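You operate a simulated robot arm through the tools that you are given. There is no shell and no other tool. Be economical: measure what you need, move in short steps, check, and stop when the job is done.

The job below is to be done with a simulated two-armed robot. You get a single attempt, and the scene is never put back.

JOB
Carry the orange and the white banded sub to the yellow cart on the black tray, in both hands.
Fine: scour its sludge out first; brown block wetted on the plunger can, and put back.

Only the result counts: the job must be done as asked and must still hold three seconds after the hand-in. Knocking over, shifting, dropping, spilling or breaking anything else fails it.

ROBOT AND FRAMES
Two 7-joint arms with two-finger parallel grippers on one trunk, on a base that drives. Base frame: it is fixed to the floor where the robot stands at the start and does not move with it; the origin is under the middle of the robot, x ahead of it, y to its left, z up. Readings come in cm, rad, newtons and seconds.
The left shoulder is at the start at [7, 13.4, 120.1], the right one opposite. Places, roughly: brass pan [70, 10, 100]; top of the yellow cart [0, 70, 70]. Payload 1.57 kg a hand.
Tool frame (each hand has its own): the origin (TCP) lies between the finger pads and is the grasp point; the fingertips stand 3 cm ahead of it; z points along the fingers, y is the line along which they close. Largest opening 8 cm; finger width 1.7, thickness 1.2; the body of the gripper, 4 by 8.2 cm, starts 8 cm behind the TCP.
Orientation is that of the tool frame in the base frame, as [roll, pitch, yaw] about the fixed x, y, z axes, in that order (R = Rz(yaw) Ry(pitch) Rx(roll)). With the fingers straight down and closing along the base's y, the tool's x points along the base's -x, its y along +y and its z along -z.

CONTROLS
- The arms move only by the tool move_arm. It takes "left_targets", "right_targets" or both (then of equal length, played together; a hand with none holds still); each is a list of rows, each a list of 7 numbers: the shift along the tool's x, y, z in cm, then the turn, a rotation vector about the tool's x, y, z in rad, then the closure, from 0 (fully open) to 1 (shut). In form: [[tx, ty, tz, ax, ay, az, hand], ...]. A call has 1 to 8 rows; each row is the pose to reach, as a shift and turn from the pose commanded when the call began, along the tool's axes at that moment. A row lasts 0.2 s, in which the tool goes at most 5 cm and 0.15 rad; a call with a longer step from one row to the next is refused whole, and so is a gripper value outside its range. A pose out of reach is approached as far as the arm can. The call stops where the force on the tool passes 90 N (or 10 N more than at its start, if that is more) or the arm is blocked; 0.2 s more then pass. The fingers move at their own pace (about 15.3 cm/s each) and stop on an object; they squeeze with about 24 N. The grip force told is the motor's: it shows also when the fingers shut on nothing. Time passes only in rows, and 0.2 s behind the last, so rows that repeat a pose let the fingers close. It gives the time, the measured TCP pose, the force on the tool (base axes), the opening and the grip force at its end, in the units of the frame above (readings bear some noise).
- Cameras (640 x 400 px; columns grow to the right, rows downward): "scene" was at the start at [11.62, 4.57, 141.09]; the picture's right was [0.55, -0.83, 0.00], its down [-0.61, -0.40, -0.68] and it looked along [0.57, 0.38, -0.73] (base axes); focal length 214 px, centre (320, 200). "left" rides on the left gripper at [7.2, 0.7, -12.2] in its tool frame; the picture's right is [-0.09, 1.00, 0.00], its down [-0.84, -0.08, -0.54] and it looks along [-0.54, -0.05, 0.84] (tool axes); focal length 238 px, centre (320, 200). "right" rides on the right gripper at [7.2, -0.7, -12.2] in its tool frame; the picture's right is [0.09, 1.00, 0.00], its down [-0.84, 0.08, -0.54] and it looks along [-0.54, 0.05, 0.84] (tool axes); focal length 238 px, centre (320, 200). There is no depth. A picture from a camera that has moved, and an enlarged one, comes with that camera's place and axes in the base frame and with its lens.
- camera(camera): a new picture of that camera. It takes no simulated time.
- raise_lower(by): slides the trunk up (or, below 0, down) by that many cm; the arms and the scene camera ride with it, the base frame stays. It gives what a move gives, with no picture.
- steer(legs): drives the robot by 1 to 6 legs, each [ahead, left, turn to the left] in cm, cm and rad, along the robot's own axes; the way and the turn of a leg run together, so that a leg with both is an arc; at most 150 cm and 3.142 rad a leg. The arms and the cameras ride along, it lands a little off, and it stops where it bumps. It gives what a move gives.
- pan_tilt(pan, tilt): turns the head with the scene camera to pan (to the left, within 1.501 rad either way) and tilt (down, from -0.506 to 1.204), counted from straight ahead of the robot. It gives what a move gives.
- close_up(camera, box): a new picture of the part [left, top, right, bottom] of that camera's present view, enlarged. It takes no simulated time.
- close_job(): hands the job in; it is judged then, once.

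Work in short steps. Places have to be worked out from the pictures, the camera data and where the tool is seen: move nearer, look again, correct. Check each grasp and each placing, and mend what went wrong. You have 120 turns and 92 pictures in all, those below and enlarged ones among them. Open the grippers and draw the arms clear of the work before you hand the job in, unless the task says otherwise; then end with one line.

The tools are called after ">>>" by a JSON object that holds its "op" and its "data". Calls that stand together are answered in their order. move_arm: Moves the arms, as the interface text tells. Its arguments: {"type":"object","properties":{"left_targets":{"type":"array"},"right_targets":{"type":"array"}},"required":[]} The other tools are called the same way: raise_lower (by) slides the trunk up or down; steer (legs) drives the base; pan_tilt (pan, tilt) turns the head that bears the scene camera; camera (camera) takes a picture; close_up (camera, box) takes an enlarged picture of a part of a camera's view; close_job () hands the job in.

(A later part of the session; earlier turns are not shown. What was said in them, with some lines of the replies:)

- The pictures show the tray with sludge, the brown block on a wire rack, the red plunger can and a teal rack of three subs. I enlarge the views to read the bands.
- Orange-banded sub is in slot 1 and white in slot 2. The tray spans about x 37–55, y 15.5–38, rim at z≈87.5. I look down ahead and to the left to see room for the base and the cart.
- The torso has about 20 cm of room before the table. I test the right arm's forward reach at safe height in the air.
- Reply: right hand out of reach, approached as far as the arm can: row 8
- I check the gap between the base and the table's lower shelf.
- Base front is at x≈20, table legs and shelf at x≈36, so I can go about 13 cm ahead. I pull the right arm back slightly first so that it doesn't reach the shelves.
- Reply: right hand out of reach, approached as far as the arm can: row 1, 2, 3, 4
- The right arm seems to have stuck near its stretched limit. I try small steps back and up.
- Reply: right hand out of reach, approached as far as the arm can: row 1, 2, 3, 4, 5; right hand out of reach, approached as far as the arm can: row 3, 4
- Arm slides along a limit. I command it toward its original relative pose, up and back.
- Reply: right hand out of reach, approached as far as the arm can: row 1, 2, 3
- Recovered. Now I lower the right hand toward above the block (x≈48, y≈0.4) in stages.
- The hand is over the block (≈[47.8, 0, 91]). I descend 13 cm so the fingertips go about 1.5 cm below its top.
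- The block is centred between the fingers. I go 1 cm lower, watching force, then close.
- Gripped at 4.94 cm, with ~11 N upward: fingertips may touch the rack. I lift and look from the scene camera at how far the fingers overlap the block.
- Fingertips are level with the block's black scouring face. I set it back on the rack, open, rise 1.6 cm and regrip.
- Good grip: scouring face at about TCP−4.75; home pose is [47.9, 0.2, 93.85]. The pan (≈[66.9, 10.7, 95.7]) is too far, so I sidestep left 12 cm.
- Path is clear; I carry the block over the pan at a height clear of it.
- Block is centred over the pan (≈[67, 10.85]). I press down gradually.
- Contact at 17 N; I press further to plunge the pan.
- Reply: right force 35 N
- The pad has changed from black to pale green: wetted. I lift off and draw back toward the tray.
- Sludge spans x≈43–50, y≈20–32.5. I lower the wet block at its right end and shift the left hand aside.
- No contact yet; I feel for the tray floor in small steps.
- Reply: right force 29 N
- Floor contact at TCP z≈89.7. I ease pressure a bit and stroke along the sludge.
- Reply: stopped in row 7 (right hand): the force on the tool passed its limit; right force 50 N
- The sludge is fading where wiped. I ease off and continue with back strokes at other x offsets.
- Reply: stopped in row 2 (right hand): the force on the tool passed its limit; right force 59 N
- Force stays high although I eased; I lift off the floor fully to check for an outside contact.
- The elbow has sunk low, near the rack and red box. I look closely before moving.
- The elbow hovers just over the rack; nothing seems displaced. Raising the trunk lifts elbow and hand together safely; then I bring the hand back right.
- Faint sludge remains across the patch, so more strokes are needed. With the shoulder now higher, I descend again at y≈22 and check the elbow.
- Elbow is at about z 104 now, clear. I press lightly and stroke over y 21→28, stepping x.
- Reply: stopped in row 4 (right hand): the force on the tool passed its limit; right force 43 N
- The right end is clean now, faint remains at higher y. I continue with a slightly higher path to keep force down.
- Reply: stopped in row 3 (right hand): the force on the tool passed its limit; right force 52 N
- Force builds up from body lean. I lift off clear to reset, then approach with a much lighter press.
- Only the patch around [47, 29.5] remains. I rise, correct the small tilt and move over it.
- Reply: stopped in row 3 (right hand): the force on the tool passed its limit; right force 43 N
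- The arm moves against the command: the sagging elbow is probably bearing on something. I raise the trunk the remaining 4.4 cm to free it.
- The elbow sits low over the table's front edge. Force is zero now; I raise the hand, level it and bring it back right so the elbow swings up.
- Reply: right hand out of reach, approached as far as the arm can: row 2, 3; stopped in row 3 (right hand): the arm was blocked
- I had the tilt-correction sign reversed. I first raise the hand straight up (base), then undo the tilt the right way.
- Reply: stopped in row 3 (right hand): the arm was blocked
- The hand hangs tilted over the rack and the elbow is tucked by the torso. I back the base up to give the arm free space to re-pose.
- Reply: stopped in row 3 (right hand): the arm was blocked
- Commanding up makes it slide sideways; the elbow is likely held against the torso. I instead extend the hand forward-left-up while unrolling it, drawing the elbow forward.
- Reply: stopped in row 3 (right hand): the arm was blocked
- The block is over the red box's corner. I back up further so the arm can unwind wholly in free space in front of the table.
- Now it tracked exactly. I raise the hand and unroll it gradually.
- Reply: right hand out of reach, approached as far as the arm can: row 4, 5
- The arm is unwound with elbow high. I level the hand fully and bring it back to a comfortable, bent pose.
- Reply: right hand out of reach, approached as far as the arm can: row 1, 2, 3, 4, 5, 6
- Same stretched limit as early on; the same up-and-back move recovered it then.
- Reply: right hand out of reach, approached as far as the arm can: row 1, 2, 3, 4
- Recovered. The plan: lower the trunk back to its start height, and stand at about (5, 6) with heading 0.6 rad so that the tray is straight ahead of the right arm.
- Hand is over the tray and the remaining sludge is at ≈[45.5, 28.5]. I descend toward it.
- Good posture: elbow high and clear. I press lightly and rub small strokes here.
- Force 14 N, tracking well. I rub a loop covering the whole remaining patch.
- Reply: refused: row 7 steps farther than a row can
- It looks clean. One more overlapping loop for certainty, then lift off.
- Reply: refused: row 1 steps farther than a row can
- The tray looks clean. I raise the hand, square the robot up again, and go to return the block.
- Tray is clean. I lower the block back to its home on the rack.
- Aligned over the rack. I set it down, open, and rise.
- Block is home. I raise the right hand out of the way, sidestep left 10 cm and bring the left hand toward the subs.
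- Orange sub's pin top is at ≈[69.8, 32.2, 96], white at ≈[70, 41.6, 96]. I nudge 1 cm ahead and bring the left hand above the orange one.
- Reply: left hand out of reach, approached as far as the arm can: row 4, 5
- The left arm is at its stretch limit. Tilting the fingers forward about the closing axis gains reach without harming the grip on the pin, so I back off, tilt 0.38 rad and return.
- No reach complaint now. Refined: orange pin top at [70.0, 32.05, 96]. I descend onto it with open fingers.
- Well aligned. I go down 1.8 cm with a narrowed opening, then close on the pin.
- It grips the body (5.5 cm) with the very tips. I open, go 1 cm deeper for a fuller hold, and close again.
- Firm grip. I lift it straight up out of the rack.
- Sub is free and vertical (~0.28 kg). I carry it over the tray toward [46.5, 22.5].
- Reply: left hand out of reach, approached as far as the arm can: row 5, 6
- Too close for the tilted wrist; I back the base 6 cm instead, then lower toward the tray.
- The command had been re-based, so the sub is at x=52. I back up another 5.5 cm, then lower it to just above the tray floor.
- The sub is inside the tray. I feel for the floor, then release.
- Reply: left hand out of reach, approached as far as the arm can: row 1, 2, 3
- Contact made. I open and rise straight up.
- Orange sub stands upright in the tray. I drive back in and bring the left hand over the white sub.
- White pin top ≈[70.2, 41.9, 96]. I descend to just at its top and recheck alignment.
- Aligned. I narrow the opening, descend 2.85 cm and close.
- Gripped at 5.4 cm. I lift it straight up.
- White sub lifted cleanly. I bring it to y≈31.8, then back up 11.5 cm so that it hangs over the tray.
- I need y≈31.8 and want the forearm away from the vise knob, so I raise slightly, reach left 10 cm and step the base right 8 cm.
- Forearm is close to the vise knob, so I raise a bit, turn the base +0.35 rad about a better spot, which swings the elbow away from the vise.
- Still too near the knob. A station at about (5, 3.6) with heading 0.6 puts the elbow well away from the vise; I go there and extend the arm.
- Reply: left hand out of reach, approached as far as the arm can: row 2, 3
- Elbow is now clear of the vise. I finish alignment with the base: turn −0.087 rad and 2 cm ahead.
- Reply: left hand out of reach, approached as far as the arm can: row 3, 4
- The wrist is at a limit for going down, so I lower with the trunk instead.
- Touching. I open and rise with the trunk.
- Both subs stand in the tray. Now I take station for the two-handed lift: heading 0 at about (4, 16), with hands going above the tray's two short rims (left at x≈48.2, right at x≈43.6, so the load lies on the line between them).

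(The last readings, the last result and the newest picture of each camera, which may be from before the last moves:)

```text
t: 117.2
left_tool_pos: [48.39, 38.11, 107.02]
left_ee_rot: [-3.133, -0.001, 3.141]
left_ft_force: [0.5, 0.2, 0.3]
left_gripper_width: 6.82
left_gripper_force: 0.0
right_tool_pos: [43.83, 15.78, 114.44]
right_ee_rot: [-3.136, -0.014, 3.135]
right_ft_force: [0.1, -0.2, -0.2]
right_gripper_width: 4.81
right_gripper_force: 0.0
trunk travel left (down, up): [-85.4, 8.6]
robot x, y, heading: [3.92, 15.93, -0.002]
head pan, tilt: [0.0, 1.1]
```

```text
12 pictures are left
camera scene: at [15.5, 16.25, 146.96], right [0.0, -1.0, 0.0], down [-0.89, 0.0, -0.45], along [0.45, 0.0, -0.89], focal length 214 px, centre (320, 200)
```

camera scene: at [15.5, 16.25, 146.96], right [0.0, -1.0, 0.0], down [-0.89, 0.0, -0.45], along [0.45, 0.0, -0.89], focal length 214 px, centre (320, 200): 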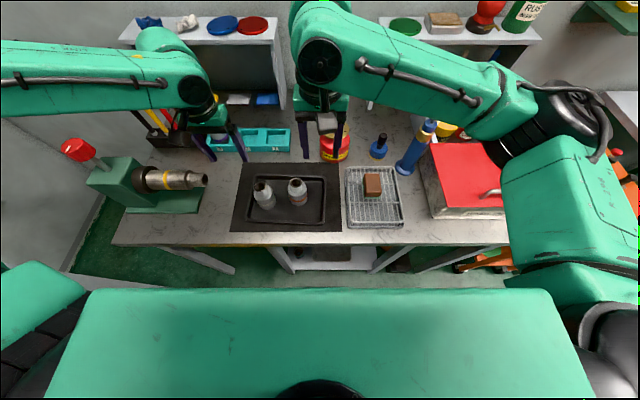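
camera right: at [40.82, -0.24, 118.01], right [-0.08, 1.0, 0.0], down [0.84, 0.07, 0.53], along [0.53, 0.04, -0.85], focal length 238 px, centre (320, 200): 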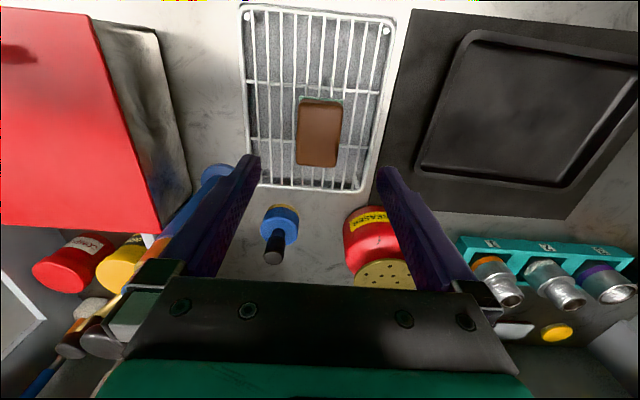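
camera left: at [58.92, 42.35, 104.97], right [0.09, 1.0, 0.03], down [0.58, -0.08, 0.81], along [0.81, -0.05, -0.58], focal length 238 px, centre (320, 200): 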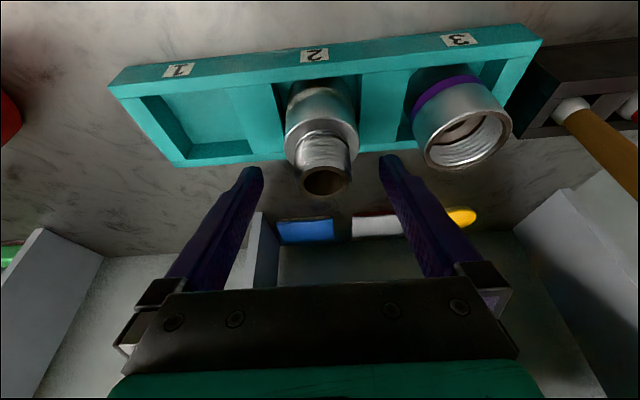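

Arms are well posed but the left forearm is above the vise knob. Backing the base 6 cm and extending both hands straightens the left arm and takes its elbow away from the vise; then I can lower with the trunk.

>>> {"op": "steer", "data": {"legs": [[-6, 0, 0]]}}

>>> {"op": "move_arm", "data": {"left_targets": [[-3, 0, 0, 0, 0, 0, 0.5], [-5.8, -0.1, 0, 0, 0, 0, 0.5]], "right_targets": [[-3, 0, 3.7, 0, 0, 0, 0.4], [-5.8, 0, 7.4, 0, 0, 0, 0.4]]}}

>>> {"op": "raise_lower", "data": {"by": -12}}

>>> {"op": "camera", "data": {"camera": "scene"}}

>>> {"op": "camera", "data": {"camera": "left"}}

```text
t: 118.2
left_tool_pos: [43.14, 38.02, 106.76]
left_ee_rot: [-3.137, -0.008, 3.138]
left_ft_force: [-0.4, 0.5, -0.8]
left_gripper_width: 6.8
left_gripper_force: 0.2
right_tool_pos: [38.34, 15.69, 114.18]
right_ee_rot: [-3.139, -0.022, 3.134]
right_ft_force: [1.5, 0.2, -0.9]
right_gripper_width: 4.81
right_gripper_force: 0.0
trunk travel left (down, up): [-85.4, 8.6]
robot x, y, heading: [-1.93, 16.3, -0.003]
head pan, tilt: [0.0, 1.1]
```

```text
t: 118.8
left_tool_pos: [48.81, 37.77, 106.85]
left_ee_rot: [-3.138, -0.006, 3.14]
left_ft_force: [0.4, -0.6, -0.7]
left_gripper_width: 3.99
left_gripper_force: 0.1
right_tool_pos: [44.19, 15.47, 106.56]
right_ee_rot: [-3.139, -0.018, 3.135]
right_ft_force: [1.2, 0.5, 0.5]
right_gripper_width: 4.79
right_gripper_force: 0.1
trunk travel left (down, up): [-85.4, 8.6]
robot x, y, heading: [-1.7, 15.88, -0.003]
head pan, tilt: [0.0, 1.1]
```

```text
t: 120.3
left_tool_pos: [48.19, 37.79, 95.16]
left_ee_rot: [-3.138, 0.003, 3.138]
left_ft_force: [0.3, 0.8, -0.3]
left_gripper_width: 4.0
left_gripper_force: 0.0
right_tool_pos: [43.5, 15.5, 94.87]
right_ee_rot: [-3.137, -0.011, 3.134]
right_ft_force: [-0.9, -0.9, 0.2]
right_gripper_width: 4.8
right_gripper_force: 0.0
trunk travel left (down, up): [-73.4, 20.6]
robot x, y, heading: [-1.67, 16.03, 0.001]
head pan, tilt: [0.0, 1.1]
```

```text
11 pictures are left
camera scene: at [9.36, 16.07, 134.98], right [0.0, -1.0, 0.0], down [-0.89, 0.0, -0.45], along [0.45, 0.0, -0.89], focal length 214 px, centre (320, 200)
```

scene: 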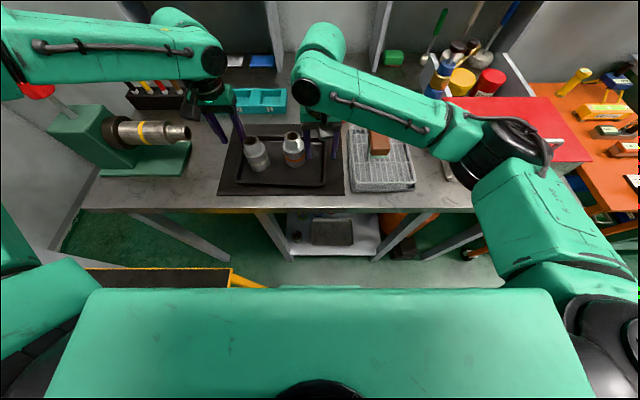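

```text
10 pictures are left
camera left: at [40.85, 38.45, 107.28], right [0.09, 1.0, 0.0], down [0.84, -0.08, 0.54], along [0.54, -0.05, -0.84], focal length 238 px, centre (320, 200)
```

left: 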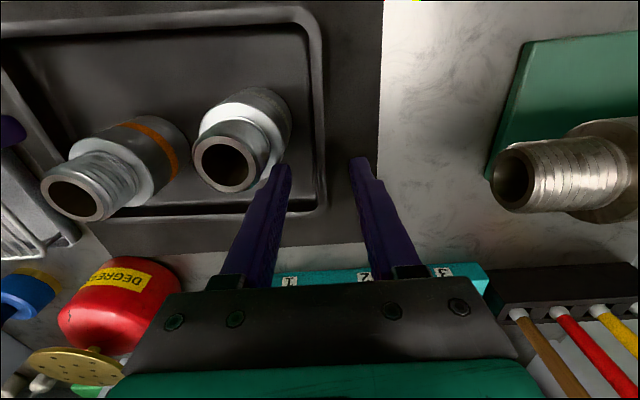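

The lip spans y≈36.5–38.3 on the left (and ≈15.5–17.3 right). For more clearance from the knob, I raise, step right 7 cm, reach left with both arms, and look again.

>>> {"op": "raise_lower", "data": {"by": 9}}

>>> {"op": "steer", "data": {"legs": [[0, -7, 0]]}}

>>> {"op": "move_arm", "data": {"left_targets": [[0, 3.3, 0, 0, 0, 0, 0.5], [0, 6.6, 0, 0, 0, 0, 0.5]], "right_targets": [[0, 4, 0, 0, 0, 0, 0.4], [0, 7.9, 0, 0, 0, 0, 0.4]]}}

>>> {"op": "raise_lower", "data": {"by": -9}}

>>> {"op": "camera", "data": {"camera": "scene"}}

```text
t: 121.5
left_tool_pos: [48.18, 37.87, 103.99]
left_ee_rot: [-3.139, -0.001, 3.14]
left_ft_force: [-0.4, -1.0, -0.6]
left_gripper_width: 3.98
left_gripper_force: 0.1
right_tool_pos: [43.41, 15.63, 103.86]
right_ee_rot: [-3.137, -0.013, 3.133]
right_ft_force: [0.8, 0.0, 0.2]
right_gripper_width: 4.8
right_gripper_force: 0.0
trunk travel left (down, up): [-82.4, 11.6]
robot x, y, heading: [-2.0, 15.85, -0.007]
head pan, tilt: [0.0, 1.1]
```

```text
t: 122.6
left_tool_pos: [48.26, 31.29, 103.91]
left_ee_rot: [-3.134, 0.0, 3.14]
left_ft_force: [-0.4, 0.6, -0.1]
left_gripper_width: 4.01
left_gripper_force: 0.0
right_tool_pos: [43.56, 9.16, 103.97]
right_ee_rot: [-3.134, -0.013, 3.134]
right_ft_force: [0.9, -0.3, 0.6]
right_gripper_width: 4.8
right_gripper_force: 0.0
trunk travel left (down, up): [-82.4, 11.6]
robot x, y, heading: [-2.19, 8.97, 0.004]
head pan, tilt: [0.0, 1.1]
```

```text
t: 123.2
left_tool_pos: [48.23, 37.98, 103.92]
left_ee_rot: [-3.132, -0.002, -3.141]
left_ft_force: [1.3, 0.0, 1.0]
left_gripper_width: 4.01
left_gripper_force: 0.1
right_tool_pos: [43.5, 17.0, 103.86]
right_ee_rot: [-3.13, -0.015, 3.135]
right_ft_force: [-0.1, 0.1, 1.1]
right_gripper_width: 4.81
right_gripper_force: 0.1
trunk travel left (down, up): [-82.4, 11.6]
robot x, y, heading: [-2.16, 8.91, -0.001]
head pan, tilt: [0.0, 1.1]
```

```text
t: 124.4
left_tool_pos: [48.21, 37.38, 95.07]
left_ee_rot: [-3.138, -0.001, 3.141]
left_ft_force: [0.3, -0.1, 0.2]
left_gripper_width: 3.99
left_gripper_force: 0.1
right_tool_pos: [43.52, 16.58, 95.05]
right_ee_rot: [-3.137, -0.011, 3.133]
right_ft_force: [0.6, 0.2, -0.5]
right_gripper_width: 4.76
right_gripper_force: 0.1
trunk travel left (down, up): [-73.4, 20.6]
robot x, y, heading: [-2.17, 8.6, -0.001]
head pan, tilt: [0.0, 1.1]
```

```text
9 pictures are left
camera scene: at [9.35, 9.1, 134.97], right [0.0, -1.0, 0.0], down [-0.89, 0.0, -0.45], along [0.45, 0.0, -0.89], focal length 214 px, centre (320, 200)
```

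scene: 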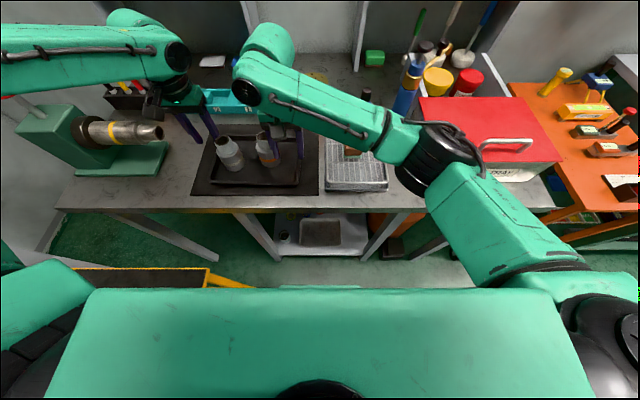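

Left forearm is now clear of the knob and the right elbow has ~4 cm over the rack. I lower 6.5 cm so the fingers straddle both lips.

>>> {"op": "raise_lower", "data": {"by": -4}}

>>> {"op": "raise_lower", "data": {"by": -2.4}}

>>> {"op": "close_up", "data": {"camera": "scene", "box": [160, 80, 340, 220]}}

```text
t: 125.0
left_tool_pos: [48.94, 37.2, 94.98]
left_ee_rot: [-3.134, 0.063, 3.139]
left_ft_force: [-10.9, 3.8, 55.3]
left_gripper_width: 3.69
left_gripper_force: 0.2
right_tool_pos: [43.0, 16.39, 92.69]
right_ee_rot: [-3.139, -0.007, 3.135]
right_ft_force: [-0.6, 0.2, -0.3]
right_gripper_width: 4.81
right_gripper_force: 0.0
trunk travel left (down, up): [-71.0, 23.0]
robot x, y, heading: [-1.72, 8.72, -0.001]
head pan, tilt: [0.0, 1.1]
stopped: the force on the tool passed its limit (the readings are from after the stop); the commanded pose is now the measured one
```

```text
t: 125.4
left_tool_pos: [49.73, 37.06, 94.88]
left_ee_rot: [-3.131, 0.093, 3.139]
left_ft_force: [-13.0, 1.8, 58.9]
left_gripper_width: 3.81
left_gripper_force: 0.1
right_tool_pos: [42.98, 16.51, 91.47]
right_ee_rot: [-3.137, -0.005, 3.136]
right_ft_force: [1.1, 0.2, -0.5]
right_gripper_width: 4.78
right_gripper_force: 0.0
trunk travel left (down, up): [-69.8, 24.2]
robot x, y, heading: [-1.76, 8.66, 0.004]
head pan, tilt: [0.0, 1.1]
stopped: the force on the tool passed its limit (the readings are from after the stop); the commanded pose is now the measured one
```

```text
2.86 times, centred on (250, 150) of scene
camera zoom: at [8.6, 9.0, 131.43], right [0.0, -1.0, 0.0], down [-0.89, 0.0, -0.46], along [0.46, 0.0, -0.89], focal length 613 px, centre (520, 343)
```

zoom: 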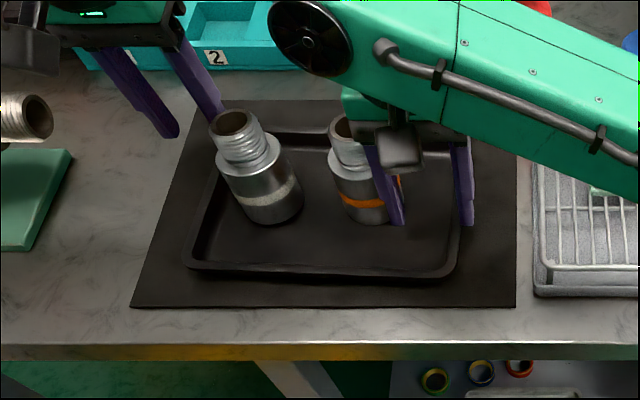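

The left inner finger came down on the white sub's shoulder (its centre is nearer x≈46.7). I raise off at once and check that the sub still stands.

>>> {"op": "raise_lower", "data": {"by": 10}}

>>> {"op": "camera", "data": {"camera": "left"}}

```text
t: 126.7
left_tool_pos: [49.94, 37.42, 103.9]
left_ee_rot: [-3.135, 0.07, 3.14]
left_ft_force: [-1.1, 0.2, 0.2]
left_gripper_width: 4.01
left_gripper_force: 0.2
right_tool_pos: [43.43, 16.65, 101.26]
right_ee_rot: [-3.139, -0.011, 3.137]
right_ft_force: [0.8, -0.1, -0.5]
right_gripper_width: 4.78
right_gripper_force: 0.0
trunk travel left (down, up): [-79.8, 14.2]
robot x, y, heading: [-2.03, 8.98, -0.002]
head pan, tilt: [0.0, 1.1]
```

```text
7 pictures are left
camera left: at [41.68, 38.0, 115.53], right [0.09, 1.0, 0.0], down [0.8, -0.07, 0.6], along [0.6, -0.06, -0.8], focal length 238 px, centre (320, 200)
```

left: 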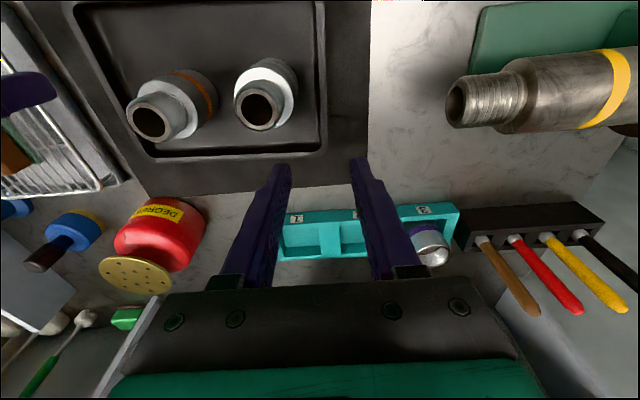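

Both subs stand at x≈46.8 (white [46.8, 32.4], orange [46.8, 23.2]). I grip the left lip farther out at x≈51 with a slight forward tilt, right at x≈43, then lower in steps.

>>> {"op": "move_arm", "data": {"left_targets": [[-0.5, 0, 1.3, 0, -0.09, 0, 0.5], [-1.0, 0, 2.6, 0, -0.18, 0, 0.5], [-1.0, 0, 2.6, 0, -0.18, 0, 0.5]], "right_targets": [[0.2, -0.1, 0, 0, 0, 0, 0.4], [0.4, -0.15, 0, 0, 0, 0, 0.4], [0.4, -0.15, 0, 0, 0, 0, 0.4]]}}

>>> {"op": "raise_lower", "data": {"by": -8}}

>>> {"op": "close_up", "data": {"camera": "scene", "box": [160, 80, 340, 220]}}

```text
t: 127.5
left_tool_pos: [51.14, 37.36, 101.36]
left_ee_rot: [-3.135, 0.25, 3.141]
left_ft_force: [0.5, -0.3, -1.0]
left_gripper_width: 4.04
left_gripper_force: 0.1
right_tool_pos: [43.15, 16.57, 101.23]
right_ee_rot: [-3.138, -0.014, 3.134]
right_ft_force: [-1.2, -0.7, -0.1]
right_gripper_width: 4.8
right_gripper_force: 0.0
trunk travel left (down, up): [-79.8, 14.2]
robot x, y, heading: [-1.89, 9.07, -0.002]
head pan, tilt: [0.0, 1.1]
```

```text
t: 128.7
left_tool_pos: [51.04, 37.31, 93.44]
left_ee_rot: [-3.134, 0.251, -3.14]
left_ft_force: [-0.2, 0.0, -0.5]
left_gripper_width: 3.97
left_gripper_force: 0.1
right_tool_pos: [43.16, 16.52, 93.38]
right_ee_rot: [-3.138, -0.014, 3.137]
right_ft_force: [-1.0, -0.1, 0.1]
right_gripper_width: 4.81
right_gripper_force: 0.0
trunk travel left (down, up): [-71.8, 22.2]
robot x, y, heading: [-1.94, 9.07, 0.006]
head pan, tilt: [0.0, 1.1]
```

```text
2.86 times, centred on (250, 150) of scene
camera zoom: at [9.39, 9.17, 133.4], right [0.0, -1.0, 0.0], down [-0.89, 0.0, -0.45], along [0.45, 0.0, -0.89], focal length 613 px, centre (520, 343)
```

zoom: 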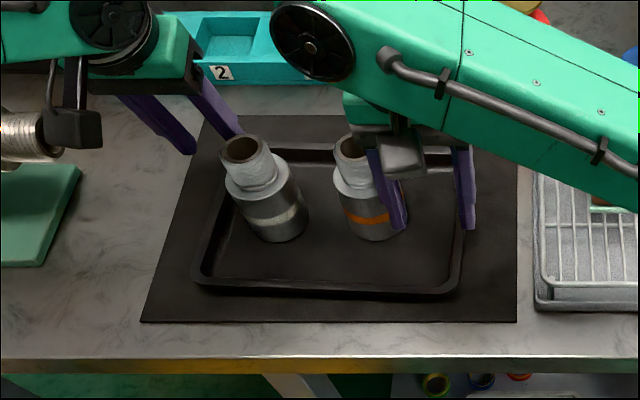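

Left finger clears the sub now. I lower the rest in two steps.

>>> {"op": "raise_lower", "data": {"by": -3}}

>>> {"op": "raise_lower", "data": {"by": -1.8}}

```text
t: 129.5
left_tool_pos: [51.19, 37.26, 90.35]
left_ee_rot: [-3.134, 0.252, 3.141]
left_ft_force: [0.2, 0.6, -0.2]
left_gripper_width: 3.99
left_gripper_force: 0.0
right_tool_pos: [43.1, 16.45, 90.41]
right_ee_rot: [-3.138, -0.012, 3.136]
right_ft_force: [0.0, 0.6, 0.0]
right_gripper_width: 4.78
right_gripper_force: 0.0
trunk travel left (down, up): [-68.8, 25.2]
robot x, y, heading: [-2.06, 9.25, -0.004]
head pan, tilt: [0.0, 1.1]
```

```text
t: 130.1
left_tool_pos: [51.15, 37.28, 89.0]
left_ee_rot: [-3.135, 0.256, -3.141]
left_ft_force: [2.9, 1.6, 12.1]
left_gripper_width: 3.82
left_gripper_force: 0.0
right_tool_pos: [43.09, 16.53, 88.68]
right_ee_rot: [3.14, -0.007, 3.133]
right_ft_force: [6.5, 0.9, 14.7]
right_gripper_width: 4.87
right_gripper_force: 0.4
trunk travel left (down, up): [-67.0, 27.0]
robot x, y, heading: [-1.92, 9.01, 0.0]
head pan, tilt: [0.0, 1.1]
```

Both fingertips touch down lightly. I ease up 0.3 cm and close both grippers on the lips.

>>> {"op": "raise_lower", "data": {"by": 0.3}}

>>> {"op": "move_arm", "data": {"left_targets": [[0, 0, 0, 0, 0, 0, 0.7], [0, 0, 0, 0, 0, 0, 1], [0, 0, 0, 0, 0, 0, 1], [0, 0, 0, 0, 0, 0, 1]], "right_targets": [[0, 0, 0, 0, 0, 0, 0.7], [0, 0, 0, 0, 0, 0, 1], [0, 0, 0, 0, 0, 0, 1], [0, 0, 0, 0, 0, 0, 1]]}}

```text
t: 130.6
left_tool_pos: [51.05, 37.33, 88.92]
left_ee_rot: [-3.134, 0.252, 3.139]
left_ft_force: [3.8, 1.7, 6.9]
left_gripper_width: 3.91
left_gripper_force: 0.2
right_tool_pos: [43.16, 16.43, 88.73]
right_ee_rot: [-3.139, -0.016, 3.137]
right_ft_force: [5.0, 0.2, 7.3]
right_gripper_width: 4.87
right_gripper_force: 0.5
trunk travel left (down, up): [-67.3, 26.7]
robot x, y, heading: [-1.67, 8.95, -0.002]
head pan, tilt: [0.0, 1.1]
```

```text
t: 131.6
left_tool_pos: [50.81, 37.47, 88.97]
left_ee_rot: [3.141, 0.251, -3.14]
left_ft_force: [6.3, 33.6, 0.4]
left_gripper_width: 0.32
left_gripper_force: 23.7
right_tool_pos: [43.11, 15.96, 88.78]
right_ee_rot: [-3.125, -0.014, 3.133]
right_ft_force: [-11.4, -42.5, 7.8]
right_gripper_width: 1.83
right_gripper_force: 24.1
trunk travel left (down, up): [-67.3, 26.7]
robot x, y, heading: [-2.17, 9.04, 0.001]
head pan, tilt: [0.0, 1.1]
```

Both hands hold the lips, but each is pulled outward ~35–40 N; I relax that by moving the hands apart slightly, then look.

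>>> {"op": "move_arm", "data": {"left_targets": [[0, 0.25, 0, 0, 0, 0, 1], [0, 0.4, 0, 0, 0, 0, 1], [0, 0.4, 0, 0, 0, 0, 1]], "right_targets": [[0, -0.25, 0, 0, 0, 0, 1], [0, -0.5, 0, 0, 0, 0, 1], [0, -0.5, 0, 0, 0, 0, 1]]}}

>>> {"op": "close_up", "data": {"camera": "scene", "box": [160, 80, 340, 220]}}

```text
t: 132.4
left_tool_pos: [51.07, 37.75, 88.91]
left_ee_rot: [-3.138, 0.253, -3.141]
left_ft_force: [6.0, 34.1, 0.4]
left_gripper_width: 0.33
left_gripper_force: 23.6
right_tool_pos: [43.08, 15.59, 88.81]
right_ee_rot: [-3.127, -0.017, 3.133]
right_ft_force: [-5.3, -39.4, 3.6]
right_gripper_width: 0.31
right_gripper_force: 24.0
trunk travel left (down, up): [-67.3, 26.7]
robot x, y, heading: [-2.18, 9.28, -0.005]
head pan, tilt: [0.0, 1.1]
```

```text
2.86 times, centred on (250, 150) of scene
camera zoom: at [9.39, 9.08, 128.9], right [0.0, -1.0, 0.0], down [-0.89, 0.0, -0.45], along [0.45, 0.0, -0.89], focal length 613 px, centre (520, 343)
```

zoom: 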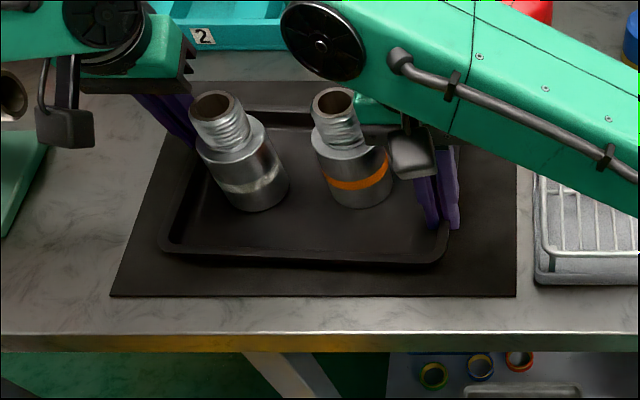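

Both now pinch the thin wall (0.3 cm). I relax outward a bit more.

>>> {"op": "move_arm", "data": {"left_targets": [[0, 0.25, 0, 0, 0, 0, 1], [0, 0.5, 0, 0, 0, 0, 1], [0, 0.5, 0, 0, 0, 0, 1]], "right_targets": [[0, -0.25, 0, 0, 0, 0, 1], [0, -0.5, 0, 0, 0, 0, 1], [0, -0.5, 0, 0, 0, 0, 1]]}}

```text
t: 133.2
left_tool_pos: [51.18, 37.8, 89.0]
left_ee_rot: [-3.127, 0.253, 3.138]
left_ft_force: [-1.5, -5.1, 4.2]
left_gripper_width: 0.32
left_gripper_force: 23.6
right_tool_pos: [43.06, 15.61, 88.94]
right_ee_rot: [3.14, -0.014, 3.138]
right_ft_force: [3.9, 1.9, -1.4]
right_gripper_width: 0.33
right_gripper_force: 24.2
trunk travel left (down, up): [-67.3, 26.7]
robot x, y, heading: [-1.65, 9.15, -0.001]
head pan, tilt: [0.0, 1.1]
```

Stress is gone. I lift 2 cm with the trunk and check the load and grip.

>>> {"op": "raise_lower", "data": {"by": 2}}

>>> {"op": "close_up", "data": {"camera": "scene", "box": [160, 80, 340, 220]}}

```text
t: 133.9
left_tool_pos: [51.17, 38.1, 90.67]
left_ee_rot: [-3.13, 0.246, 3.14]
left_ft_force: [-11.8, -22.6, -4.1]
left_gripper_width: 0.31
left_gripper_force: 23.5
right_tool_pos: [43.15, 15.76, 90.82]
right_ee_rot: [3.141, -0.012, 3.138]
right_ft_force: [12.6, 21.4, -4.7]
right_gripper_width: 0.34
right_gripper_force: 24.2
trunk travel left (down, up): [-69.3, 24.7]
robot x, y, heading: [-2.08, 8.79, 0.005]
head pan, tilt: [0.0, 1.1]
```

```text
2.86 times, centred on (250, 150) of scene
camera zoom: at [9.53, 9.2, 130.89], right [0.0, -1.0, 0.0], down [-0.89, 0.0, -0.45], along [0.45, 0.0, -0.89], focal length 613 px, centre (520, 343)
```

zoom: 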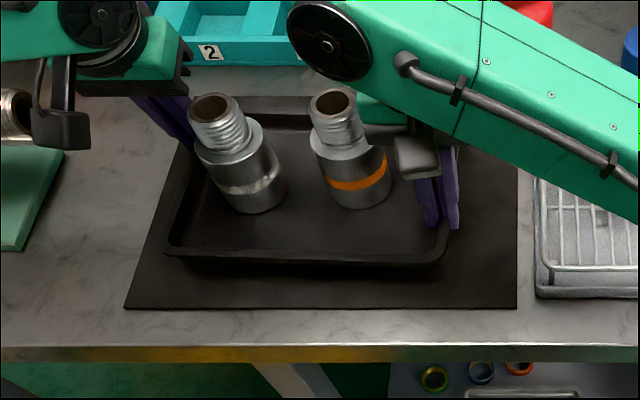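

Tray is up level with both subs standing (~9 N total). I ease the hands inward slightly to cut the tension, then raise 10 cm more.

>>> {"op": "move_arm", "data": {"left_targets": [[0, -0.15, 0, 0, 0, 0, 1], [0, -0.3, 0, 0, 0, 0, 1]], "right_targets": [[0, 0.15, 0, 0, 0, 0, 1], [0, 0.3, 0, 0, 0, 0, 1]]}}

>>> {"op": "raise_lower", "data": {"by": 10}}

```text
t: 134.5
left_tool_pos: [51.2, 38.06, 90.78]
left_ee_rot: [-3.135, 0.246, -3.141]
left_ft_force: [-6.5, -6.2, -4.2]
left_gripper_width: 0.33
left_gripper_force: 23.9
right_tool_pos: [43.24, 15.79, 90.78]
right_ee_rot: [-3.134, -0.014, 3.134]
right_ft_force: [6.6, 6.4, -3.4]
right_gripper_width: 0.33
right_gripper_force: 24.1
trunk travel left (down, up): [-69.3, 24.7]
robot x, y, heading: [-1.73, 8.91, -0.006]
head pan, tilt: [0.0, 1.1]
```

```text
t: 135.8
left_tool_pos: [51.15, 38.12, 100.7]
left_ee_rot: [-3.134, 0.251, 3.14]
left_ft_force: [-0.3, 8.3, -4.5]
left_gripper_width: 0.29
left_gripper_force: 24.0
right_tool_pos: [43.3, 15.84, 100.65]
right_ee_rot: [-3.136, -0.016, 3.133]
right_ft_force: [1.2, -8.5, -4.1]
right_gripper_width: 0.35
right_gripper_force: 23.9
trunk travel left (down, up): [-79.3, 14.7]
robot x, y, heading: [-1.87, 8.7, 0.004]
head pan, tilt: [0.0, 1.1]
```

Grip is good and stresses low. I drive back and turn left 0.85 rad so that the tray comes over the cart.

>>> {"op": "steer", "data": {"legs": [[-12.7, 2.6, 0]]}}

>>> {"op": "steer", "data": {"legs": [[0, 0, 0.42], [0, 0, 0.43]]}}

>>> {"op": "camera", "data": {"camera": "scene"}}

```text
t: 137.1
left_tool_pos: [38.65, 40.59, 100.63]
left_ee_rot: [-3.134, 0.246, -3.141]
left_ft_force: [3.8, 18.3, -4.9]
left_gripper_width: 0.32
left_gripper_force: 23.9
right_tool_pos: [30.68, 18.24, 100.54]
right_ee_rot: [-3.135, -0.018, 3.135]
right_ft_force: [-3.7, -19.1, -3.5]
right_gripper_width: 0.29
right_gripper_force: 23.9
trunk travel left (down, up): [-79.3, 14.7]
robot x, y, heading: [-14.68, 11.59, -0.0]
head pan, tilt: [0.0, 1.1]
```

```text
t: 140.0
left_tool_pos: [-0.68, 70.48, 100.73]
left_ee_rot: [-3.136, 0.25, -2.302]
left_ft_force: [-4.5, 1.4, -4.6]
left_gripper_width: 0.31
left_gripper_force: 24.0
right_tool_pos: [10.54, 49.69, 100.74]
right_ee_rot: [-3.133, -0.015, -2.307]
right_ft_force: [4.2, -0.9, -3.2]
right_gripper_width: 0.3
right_gripper_force: 24.3
trunk travel left (down, up): [-79.3, 14.7]
robot x, y, heading: [-14.42, 11.47, 0.842]
head pan, tilt: [0.0, 1.1]
```

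```text
3 pictures are left
camera scene: at [-6.95, 20.31, 140.88], right [0.74, -0.67, 0.0], down [-0.6, -0.66, -0.45], along [0.3, 0.34, -0.89], focal length 214 px, centre (320, 200)
```

scene: 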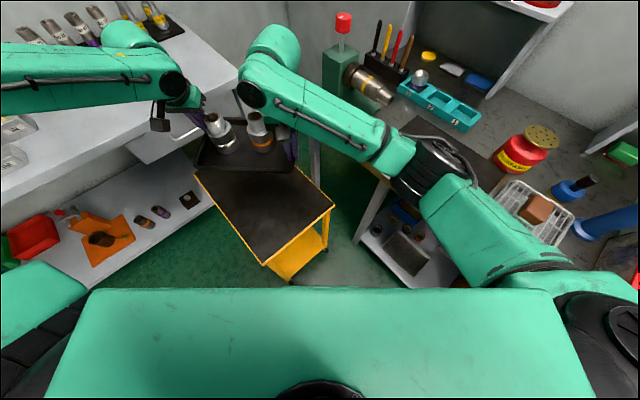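

The tray hangs over the cart (centre ≈[4.9, 60], cart top spans x −12…20, y 42…90). I lower with the trunk.

>>> {"op": "raise_lower", "data": {"by": -12}}

>>> {"op": "raise_lower", "data": {"by": -10}}

>>> {"op": "raise_lower", "data": {"by": -2.5}}

```text
t: 141.5
left_tool_pos: [-0.81, 70.41, 88.69]
left_ee_rot: [-3.134, 0.251, -2.303]
left_ft_force: [-3.1, -1.1, -4.7]
left_gripper_width: 0.33
left_gripper_force: 24.3
right_tool_pos: [10.49, 49.65, 88.69]
right_ee_rot: [-3.134, -0.015, -2.311]
right_ft_force: [3.3, 1.2, -2.5]
right_gripper_width: 0.29
right_gripper_force: 23.8
trunk travel left (down, up): [-67.3, 26.7]
robot x, y, heading: [-14.7, 11.24, 0.843]
head pan, tilt: [0.0, 1.1]
```

```text
t: 142.8
left_tool_pos: [-0.74, 70.36, 78.76]
left_ee_rot: [-3.135, 0.251, -2.303]
left_ft_force: [-3.2, -1.6, -4.2]
left_gripper_width: 0.31
left_gripper_force: 23.7
right_tool_pos: [10.45, 49.59, 78.8]
right_ee_rot: [-3.133, -0.012, -2.311]
right_ft_force: [2.7, 0.7, -4.2]
right_gripper_width: 0.3
right_gripper_force: 24.4
trunk travel left (down, up): [-57.3, 36.7]
robot x, y, heading: [-14.57, 11.6, 0.84]
head pan, tilt: [0.0, 1.1]
```

```text
t: 143.5
left_tool_pos: [-0.72, 70.42, 76.37]
left_ee_rot: [-3.134, 0.25, -2.303]
left_ft_force: [-3.9, -1.0, -4.3]
left_gripper_width: 0.3
left_gripper_force: 24.2
right_tool_pos: [10.56, 49.62, 76.27]
right_ee_rot: [-3.134, -0.014, -2.31]
right_ft_force: [3.8, 1.0, -3.2]
right_gripper_width: 0.31
right_gripper_force: 23.7
trunk travel left (down, up): [-54.8, 39.2]
robot x, y, heading: [-14.57, 11.63, 0.841]
head pan, tilt: [0.0, 1.1]
```

Tray bottom is at about z 72 now; I feel for the cart top in small steps.

>>> {"op": "raise_lower", "data": {"by": -1}}

>>> {"op": "raise_lower", "data": {"by": -0.6}}

>>> {"op": "raise_lower", "data": {"by": -0.5}}

```text
t: 144.1
left_tool_pos: [-0.83, 70.46, 75.25]
left_ee_rot: [-3.134, 0.25, -2.303]
left_ft_force: [-3.6, -0.2, -5.0]
left_gripper_width: 0.29
left_gripper_force: 23.3
right_tool_pos: [10.53, 49.51, 75.22]
right_ee_rot: [-3.135, -0.013, -2.313]
right_ft_force: [3.3, 1.1, -2.8]
right_gripper_width: 0.31
right_gripper_force: 24.5
trunk travel left (down, up): [-53.8, 40.2]
robot x, y, heading: [-14.69, 11.71, 0.842]
head pan, tilt: [0.0, 1.1]
```

```text
t: 144.7
left_tool_pos: [-0.82, 70.45, 74.63]
left_ee_rot: [-3.134, 0.251, -2.3]
left_ft_force: [-2.9, -0.2, -4.6]
left_gripper_width: 0.31
left_gripper_force: 23.8
right_tool_pos: [10.55, 49.68, 74.69]
right_ee_rot: [-3.136, -0.016, -2.312]
right_ft_force: [3.4, 0.7, -3.8]
right_gripper_width: 0.31
right_gripper_force: 24.6
trunk travel left (down, up): [-53.2, 40.8]
robot x, y, heading: [-14.72, 11.53, 0.847]
head pan, tilt: [0.0, 1.1]
```

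```text
t: 145.2
left_tool_pos: [-0.77, 70.43, 74.07]
left_ee_rot: [-3.134, 0.249, -2.302]
left_ft_force: [-3.2, -0.5, -5.0]
left_gripper_width: 0.31
left_gripper_force: 23.5
right_tool_pos: [10.43, 49.63, 73.93]
right_ee_rot: [-3.134, -0.014, -2.312]
right_ft_force: [3.2, -0.3, -2.5]
right_gripper_width: 0.29
right_gripper_force: 24.4
trunk travel left (down, up): [-52.7, 41.3]
robot x, y, heading: [-14.77, 11.41, 0.844]
head pan, tilt: [0.0, 1.1]
```

>>> {"op": "raise_lower", "data": {"by": -0.5}}

>>> {"op": "raise_lower", "data": {"by": -0.5}}

>>> {"op": "raise_lower", "data": {"by": -0.5}}

>>> {"op": "close_up", "data": {"camera": "scene", "box": [150, 60, 370, 290]}}

```text
t: 145.7
left_tool_pos: [-0.76, 70.41, 73.63]
left_ee_rot: [-3.134, 0.25, -2.303]
left_ft_force: [-4.5, -0.5, -4.8]
left_gripper_width: 0.34
left_gripper_force: 23.7
right_tool_pos: [10.48, 49.59, 73.61]
right_ee_rot: [-3.135, -0.016, -2.31]
right_ft_force: [4.3, 1.2, -3.5]
right_gripper_width: 0.3
right_gripper_force: 23.6
trunk travel left (down, up): [-52.2, 41.8]
robot x, y, heading: [-14.56, 11.71, 0.84]
head pan, tilt: [0.0, 1.1]
```

```text
t: 146.3
left_tool_pos: [-0.86, 70.37, 73.52]
left_ee_rot: [-3.134, 0.257, -2.302]
left_ft_force: [-4.2, 4.8, 9.3]
left_gripper_width: 0.3
left_gripper_force: 24.2
right_tool_pos: [10.47, 49.67, 73.58]
right_ee_rot: [-3.137, -0.006, -2.312]
right_ft_force: [8.5, 6.6, 14.8]
right_gripper_width: 0.29
right_gripper_force: 24.1
trunk travel left (down, up): [-51.7, 42.3]
robot x, y, heading: [-14.49, 11.83, 0.842]
head pan, tilt: [0.0, 1.1]
```

```text
t: 146.8
left_tool_pos: [-0.76, 70.38, 73.38]
left_ee_rot: [-3.138, 0.266, -2.306]
left_ft_force: [-2.1, 17.8, 30.9]
left_gripper_width: 0.35
left_gripper_force: 24.1
right_tool_pos: [10.5, 49.51, 73.49]
right_ee_rot: [-3.14, 0.002, -2.313]
right_ft_force: [12.5, 14.0, 45.8]
right_gripper_width: 0.3
right_gripper_force: 23.9
trunk travel left (down, up): [-51.2, 42.8]
robot x, y, heading: [-14.6, 11.83, 0.832]
head pan, tilt: [0.0, 1.1]
```

```text
1.74 times, centred on (260, 175) of scene
camera zoom: at [-7.36, 19.73, 112.95], right [0.74, -0.67, 0.0], down [-0.59, -0.66, -0.46], along [0.31, 0.34, -0.89], focal length 373 px, centre (424, 244)
```

zoom: 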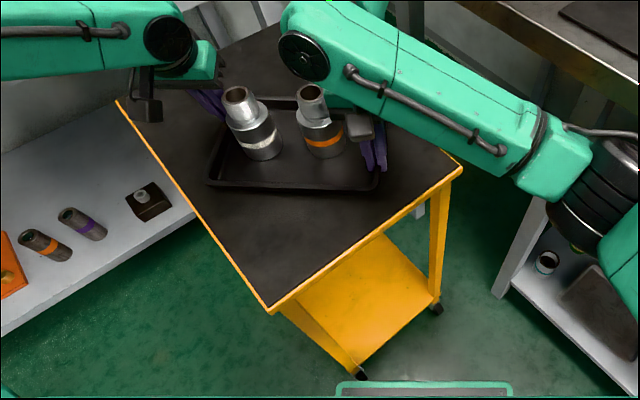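

The tray rests on the cart. I ease the pressure, open both grippers modestly, and rise.

>>> {"op": "raise_lower", "data": {"by": 0.7}}

>>> {"op": "move_arm", "data": {"left_targets": [[0, 0, 0, 0, 0, 0, 0.85], [0, 0, 0, 0, 0, 0, 0.65], [0, 0, 0, 0, 0, 0, 0.65]], "right_targets": [[0, 0, 0, 0, 0, 0, 0.85], [0, 0, 0, 0, 0, 0, 0.65], [0, 0, 0, 0, 0, 0, 0.65]]}}

>>> {"op": "raise_lower", "data": {"by": 3}}

>>> {"op": "raise_lower", "data": {"by": 14}}

>>> {"op": "camera", "data": {"camera": "scene"}}

```text
t: 147.4
left_tool_pos: [-0.87, 70.19, 73.37]
left_ee_rot: [-3.137, 0.254, -2.304]
left_ft_force: [0.8, 11.4, 16.2]
left_gripper_width: 0.33
left_gripper_force: 24.1
right_tool_pos: [10.39, 49.39, 73.29]
right_ee_rot: [-3.134, -0.013, -2.31]
right_ft_force: [6.7, 7.2, 18.0]
right_gripper_width: 0.32
right_gripper_force: 24.3
trunk travel left (down, up): [-51.9, 42.1]
robot x, y, heading: [-14.91, 11.94, 0.839]
head pan, tilt: [0.0, 1.1]
```

```text
t: 148.2
left_tool_pos: [-0.9, 70.03, 73.49]
left_ee_rot: [-3.137, 0.248, -2.302]
left_ft_force: [-0.7, 1.3, 1.0]
left_gripper_width: 2.63
left_gripper_force: 0.1
right_tool_pos: [10.42, 49.23, 73.42]
right_ee_rot: [-3.137, -0.015, -2.307]
right_ft_force: [4.3, -6.0, 7.1]
right_gripper_width: 2.16
right_gripper_force: 0.0
trunk travel left (down, up): [-51.9, 42.1]
robot x, y, heading: [-14.68, 11.23, 0.846]
head pan, tilt: [0.0, 1.1]
```

```text
t: 148.9
left_tool_pos: [-0.78, 70.28, 76.41]
left_ee_rot: [-3.134, 0.251, -2.301]
left_ft_force: [-0.1, 0.9, -0.5]
left_gripper_width: 2.81
left_gripper_force: 0.1
right_tool_pos: [10.51, 49.69, 76.24]
right_ee_rot: [-3.136, -0.016, -2.309]
right_ft_force: [0.0, -0.2, 0.5]
right_gripper_width: 2.78
right_gripper_force: 0.0
trunk travel left (down, up): [-54.9, 39.1]
robot x, y, heading: [-14.68, 11.38, 0.842]
head pan, tilt: [0.0, 1.1]
```

```text
t: 150.6
left_tool_pos: [-0.82, 70.27, 90.46]
left_ee_rot: [-3.134, 0.25, -2.302]
left_ft_force: [0.5, 0.2, -0.2]
left_gripper_width: 2.83
left_gripper_force: 0.1
right_tool_pos: [10.53, 49.65, 90.43]
right_ee_rot: [-3.134, -0.015, -2.309]
right_ft_force: [0.1, 0.3, 1.2]
right_gripper_width: 2.83
right_gripper_force: 0.1
trunk travel left (down, up): [-68.9, 25.1]
robot x, y, heading: [-14.66, 11.39, 0.837]
head pan, tilt: [0.0, 1.1]
```

```text
1 pictures are left
camera scene: at [-7.07, 20.2, 130.49], right [0.74, -0.67, 0.0], down [-0.6, -0.66, -0.45], along [0.3, 0.34, -0.89], focal length 214 px, centre (320, 200)
```

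scene: 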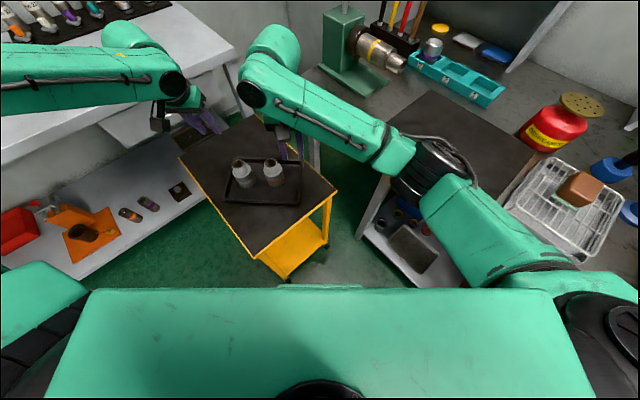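

Tray with both subs stands on the cart. I raise further, open the grippers fully, and back away before handing in.

>>> {"op": "raise_lower", "data": {"by": 14}}

>>> {"op": "move_arm", "data": {"left_targets": [[0, 0, 0, 0, 0, 0, 0], [0, 0, 0, 0, 0, 0, 0]], "right_targets": [[0, 0, 0, 0, 0, 0, 0], [0, 0, 0, 0, 0, 0, 0]]}}

>>> {"op": "steer", "data": {"legs": [[-18, 0, 0]]}}

>>> {"op": "camera", "data": {"camera": "scene"}}

```text
t: 152.3
left_tool_pos: [-0.9, 70.31, 104.41]
left_ee_rot: [-3.135, 0.248, -2.303]
left_ft_force: [0.6, -0.1, -0.1]
left_gripper_width: 2.81
left_gripper_force: 0.1
right_tool_pos: [10.55, 49.59, 104.25]
right_ee_rot: [-3.135, -0.014, -2.308]
right_ft_force: [-0.2, -0.4, -0.4]
right_gripper_width: 2.83
right_gripper_force: 0.0
trunk travel left (down, up): [-82.9, 11.1]
robot x, y, heading: [-14.13, 11.54, 0.842]
head pan, tilt: [0.0, 1.1]
```

```text
t: 152.9
left_tool_pos: [-0.81, 70.38, 104.43]
left_ee_rot: [-3.135, 0.251, -2.303]
left_ft_force: [0.2, -1.5, -0.1]
left_gripper_width: 7.99
left_gripper_force: 0.0
right_tool_pos: [10.47, 49.49, 104.31]
right_ee_rot: [-3.134, -0.014, -2.308]
right_ft_force: [0.3, -1.2, -0.8]
right_gripper_width: 7.99
right_gripper_force: 0.0
trunk travel left (down, up): [-82.9, 11.1]
robot x, y, heading: [-14.47, 11.78, 0.836]
head pan, tilt: [0.0, 1.1]
```

```text
t: 154.4
left_tool_pos: [-12.48, 57.19, 104.25]
left_ee_rot: [-3.134, 0.248, -2.304]
left_ft_force: [-0.8, 0.1, -0.4]
left_gripper_width: 7.99
left_gripper_force: 0.2
right_tool_pos: [-1.21, 36.35, 104.3]
right_ee_rot: [-3.135, -0.017, -2.312]
right_ft_force: [0.3, 0.5, -0.3]
right_gripper_width: 8.0
right_gripper_force: 0.1
trunk travel left (down, up): [-82.9, 11.1]
robot x, y, heading: [-26.61, -1.51, 0.84]
head pan, tilt: [0.0, 1.1]
```

```text
0 pictures are left
camera scene: at [-18.81, 7.13, 144.46], right [0.74, -0.67, 0.0], down [-0.6, -0.66, -0.45], along [0.3, 0.34, -0.89], focal length 214 px, centre (320, 200)
```

scene: 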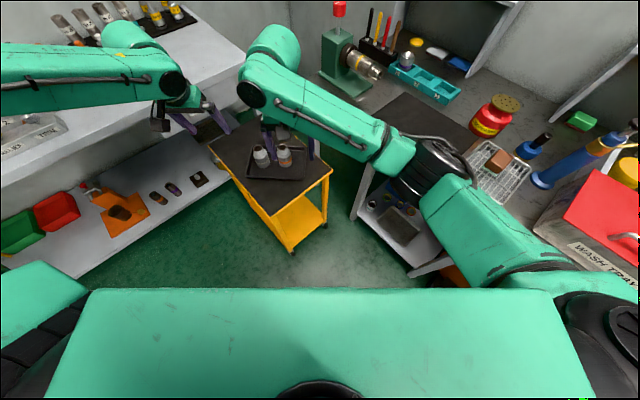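

The tray with both subs upright is on the cart, the block is on its rack, and the hands are open and clear. I hand in.

>>> {"op": "close_job", "data": {}}

```text
The job is handed in.
```

I scoured the black tray clean with the brown block wetted on the plunger can and put the block back on its rack. The tray, with the orange- and white-banded subs standing in it, was then carried in both hands to the yellow cart. One contact on the way: while lining up the lift, the left finger pressed on the white sub for a moment, and it stayed standing.
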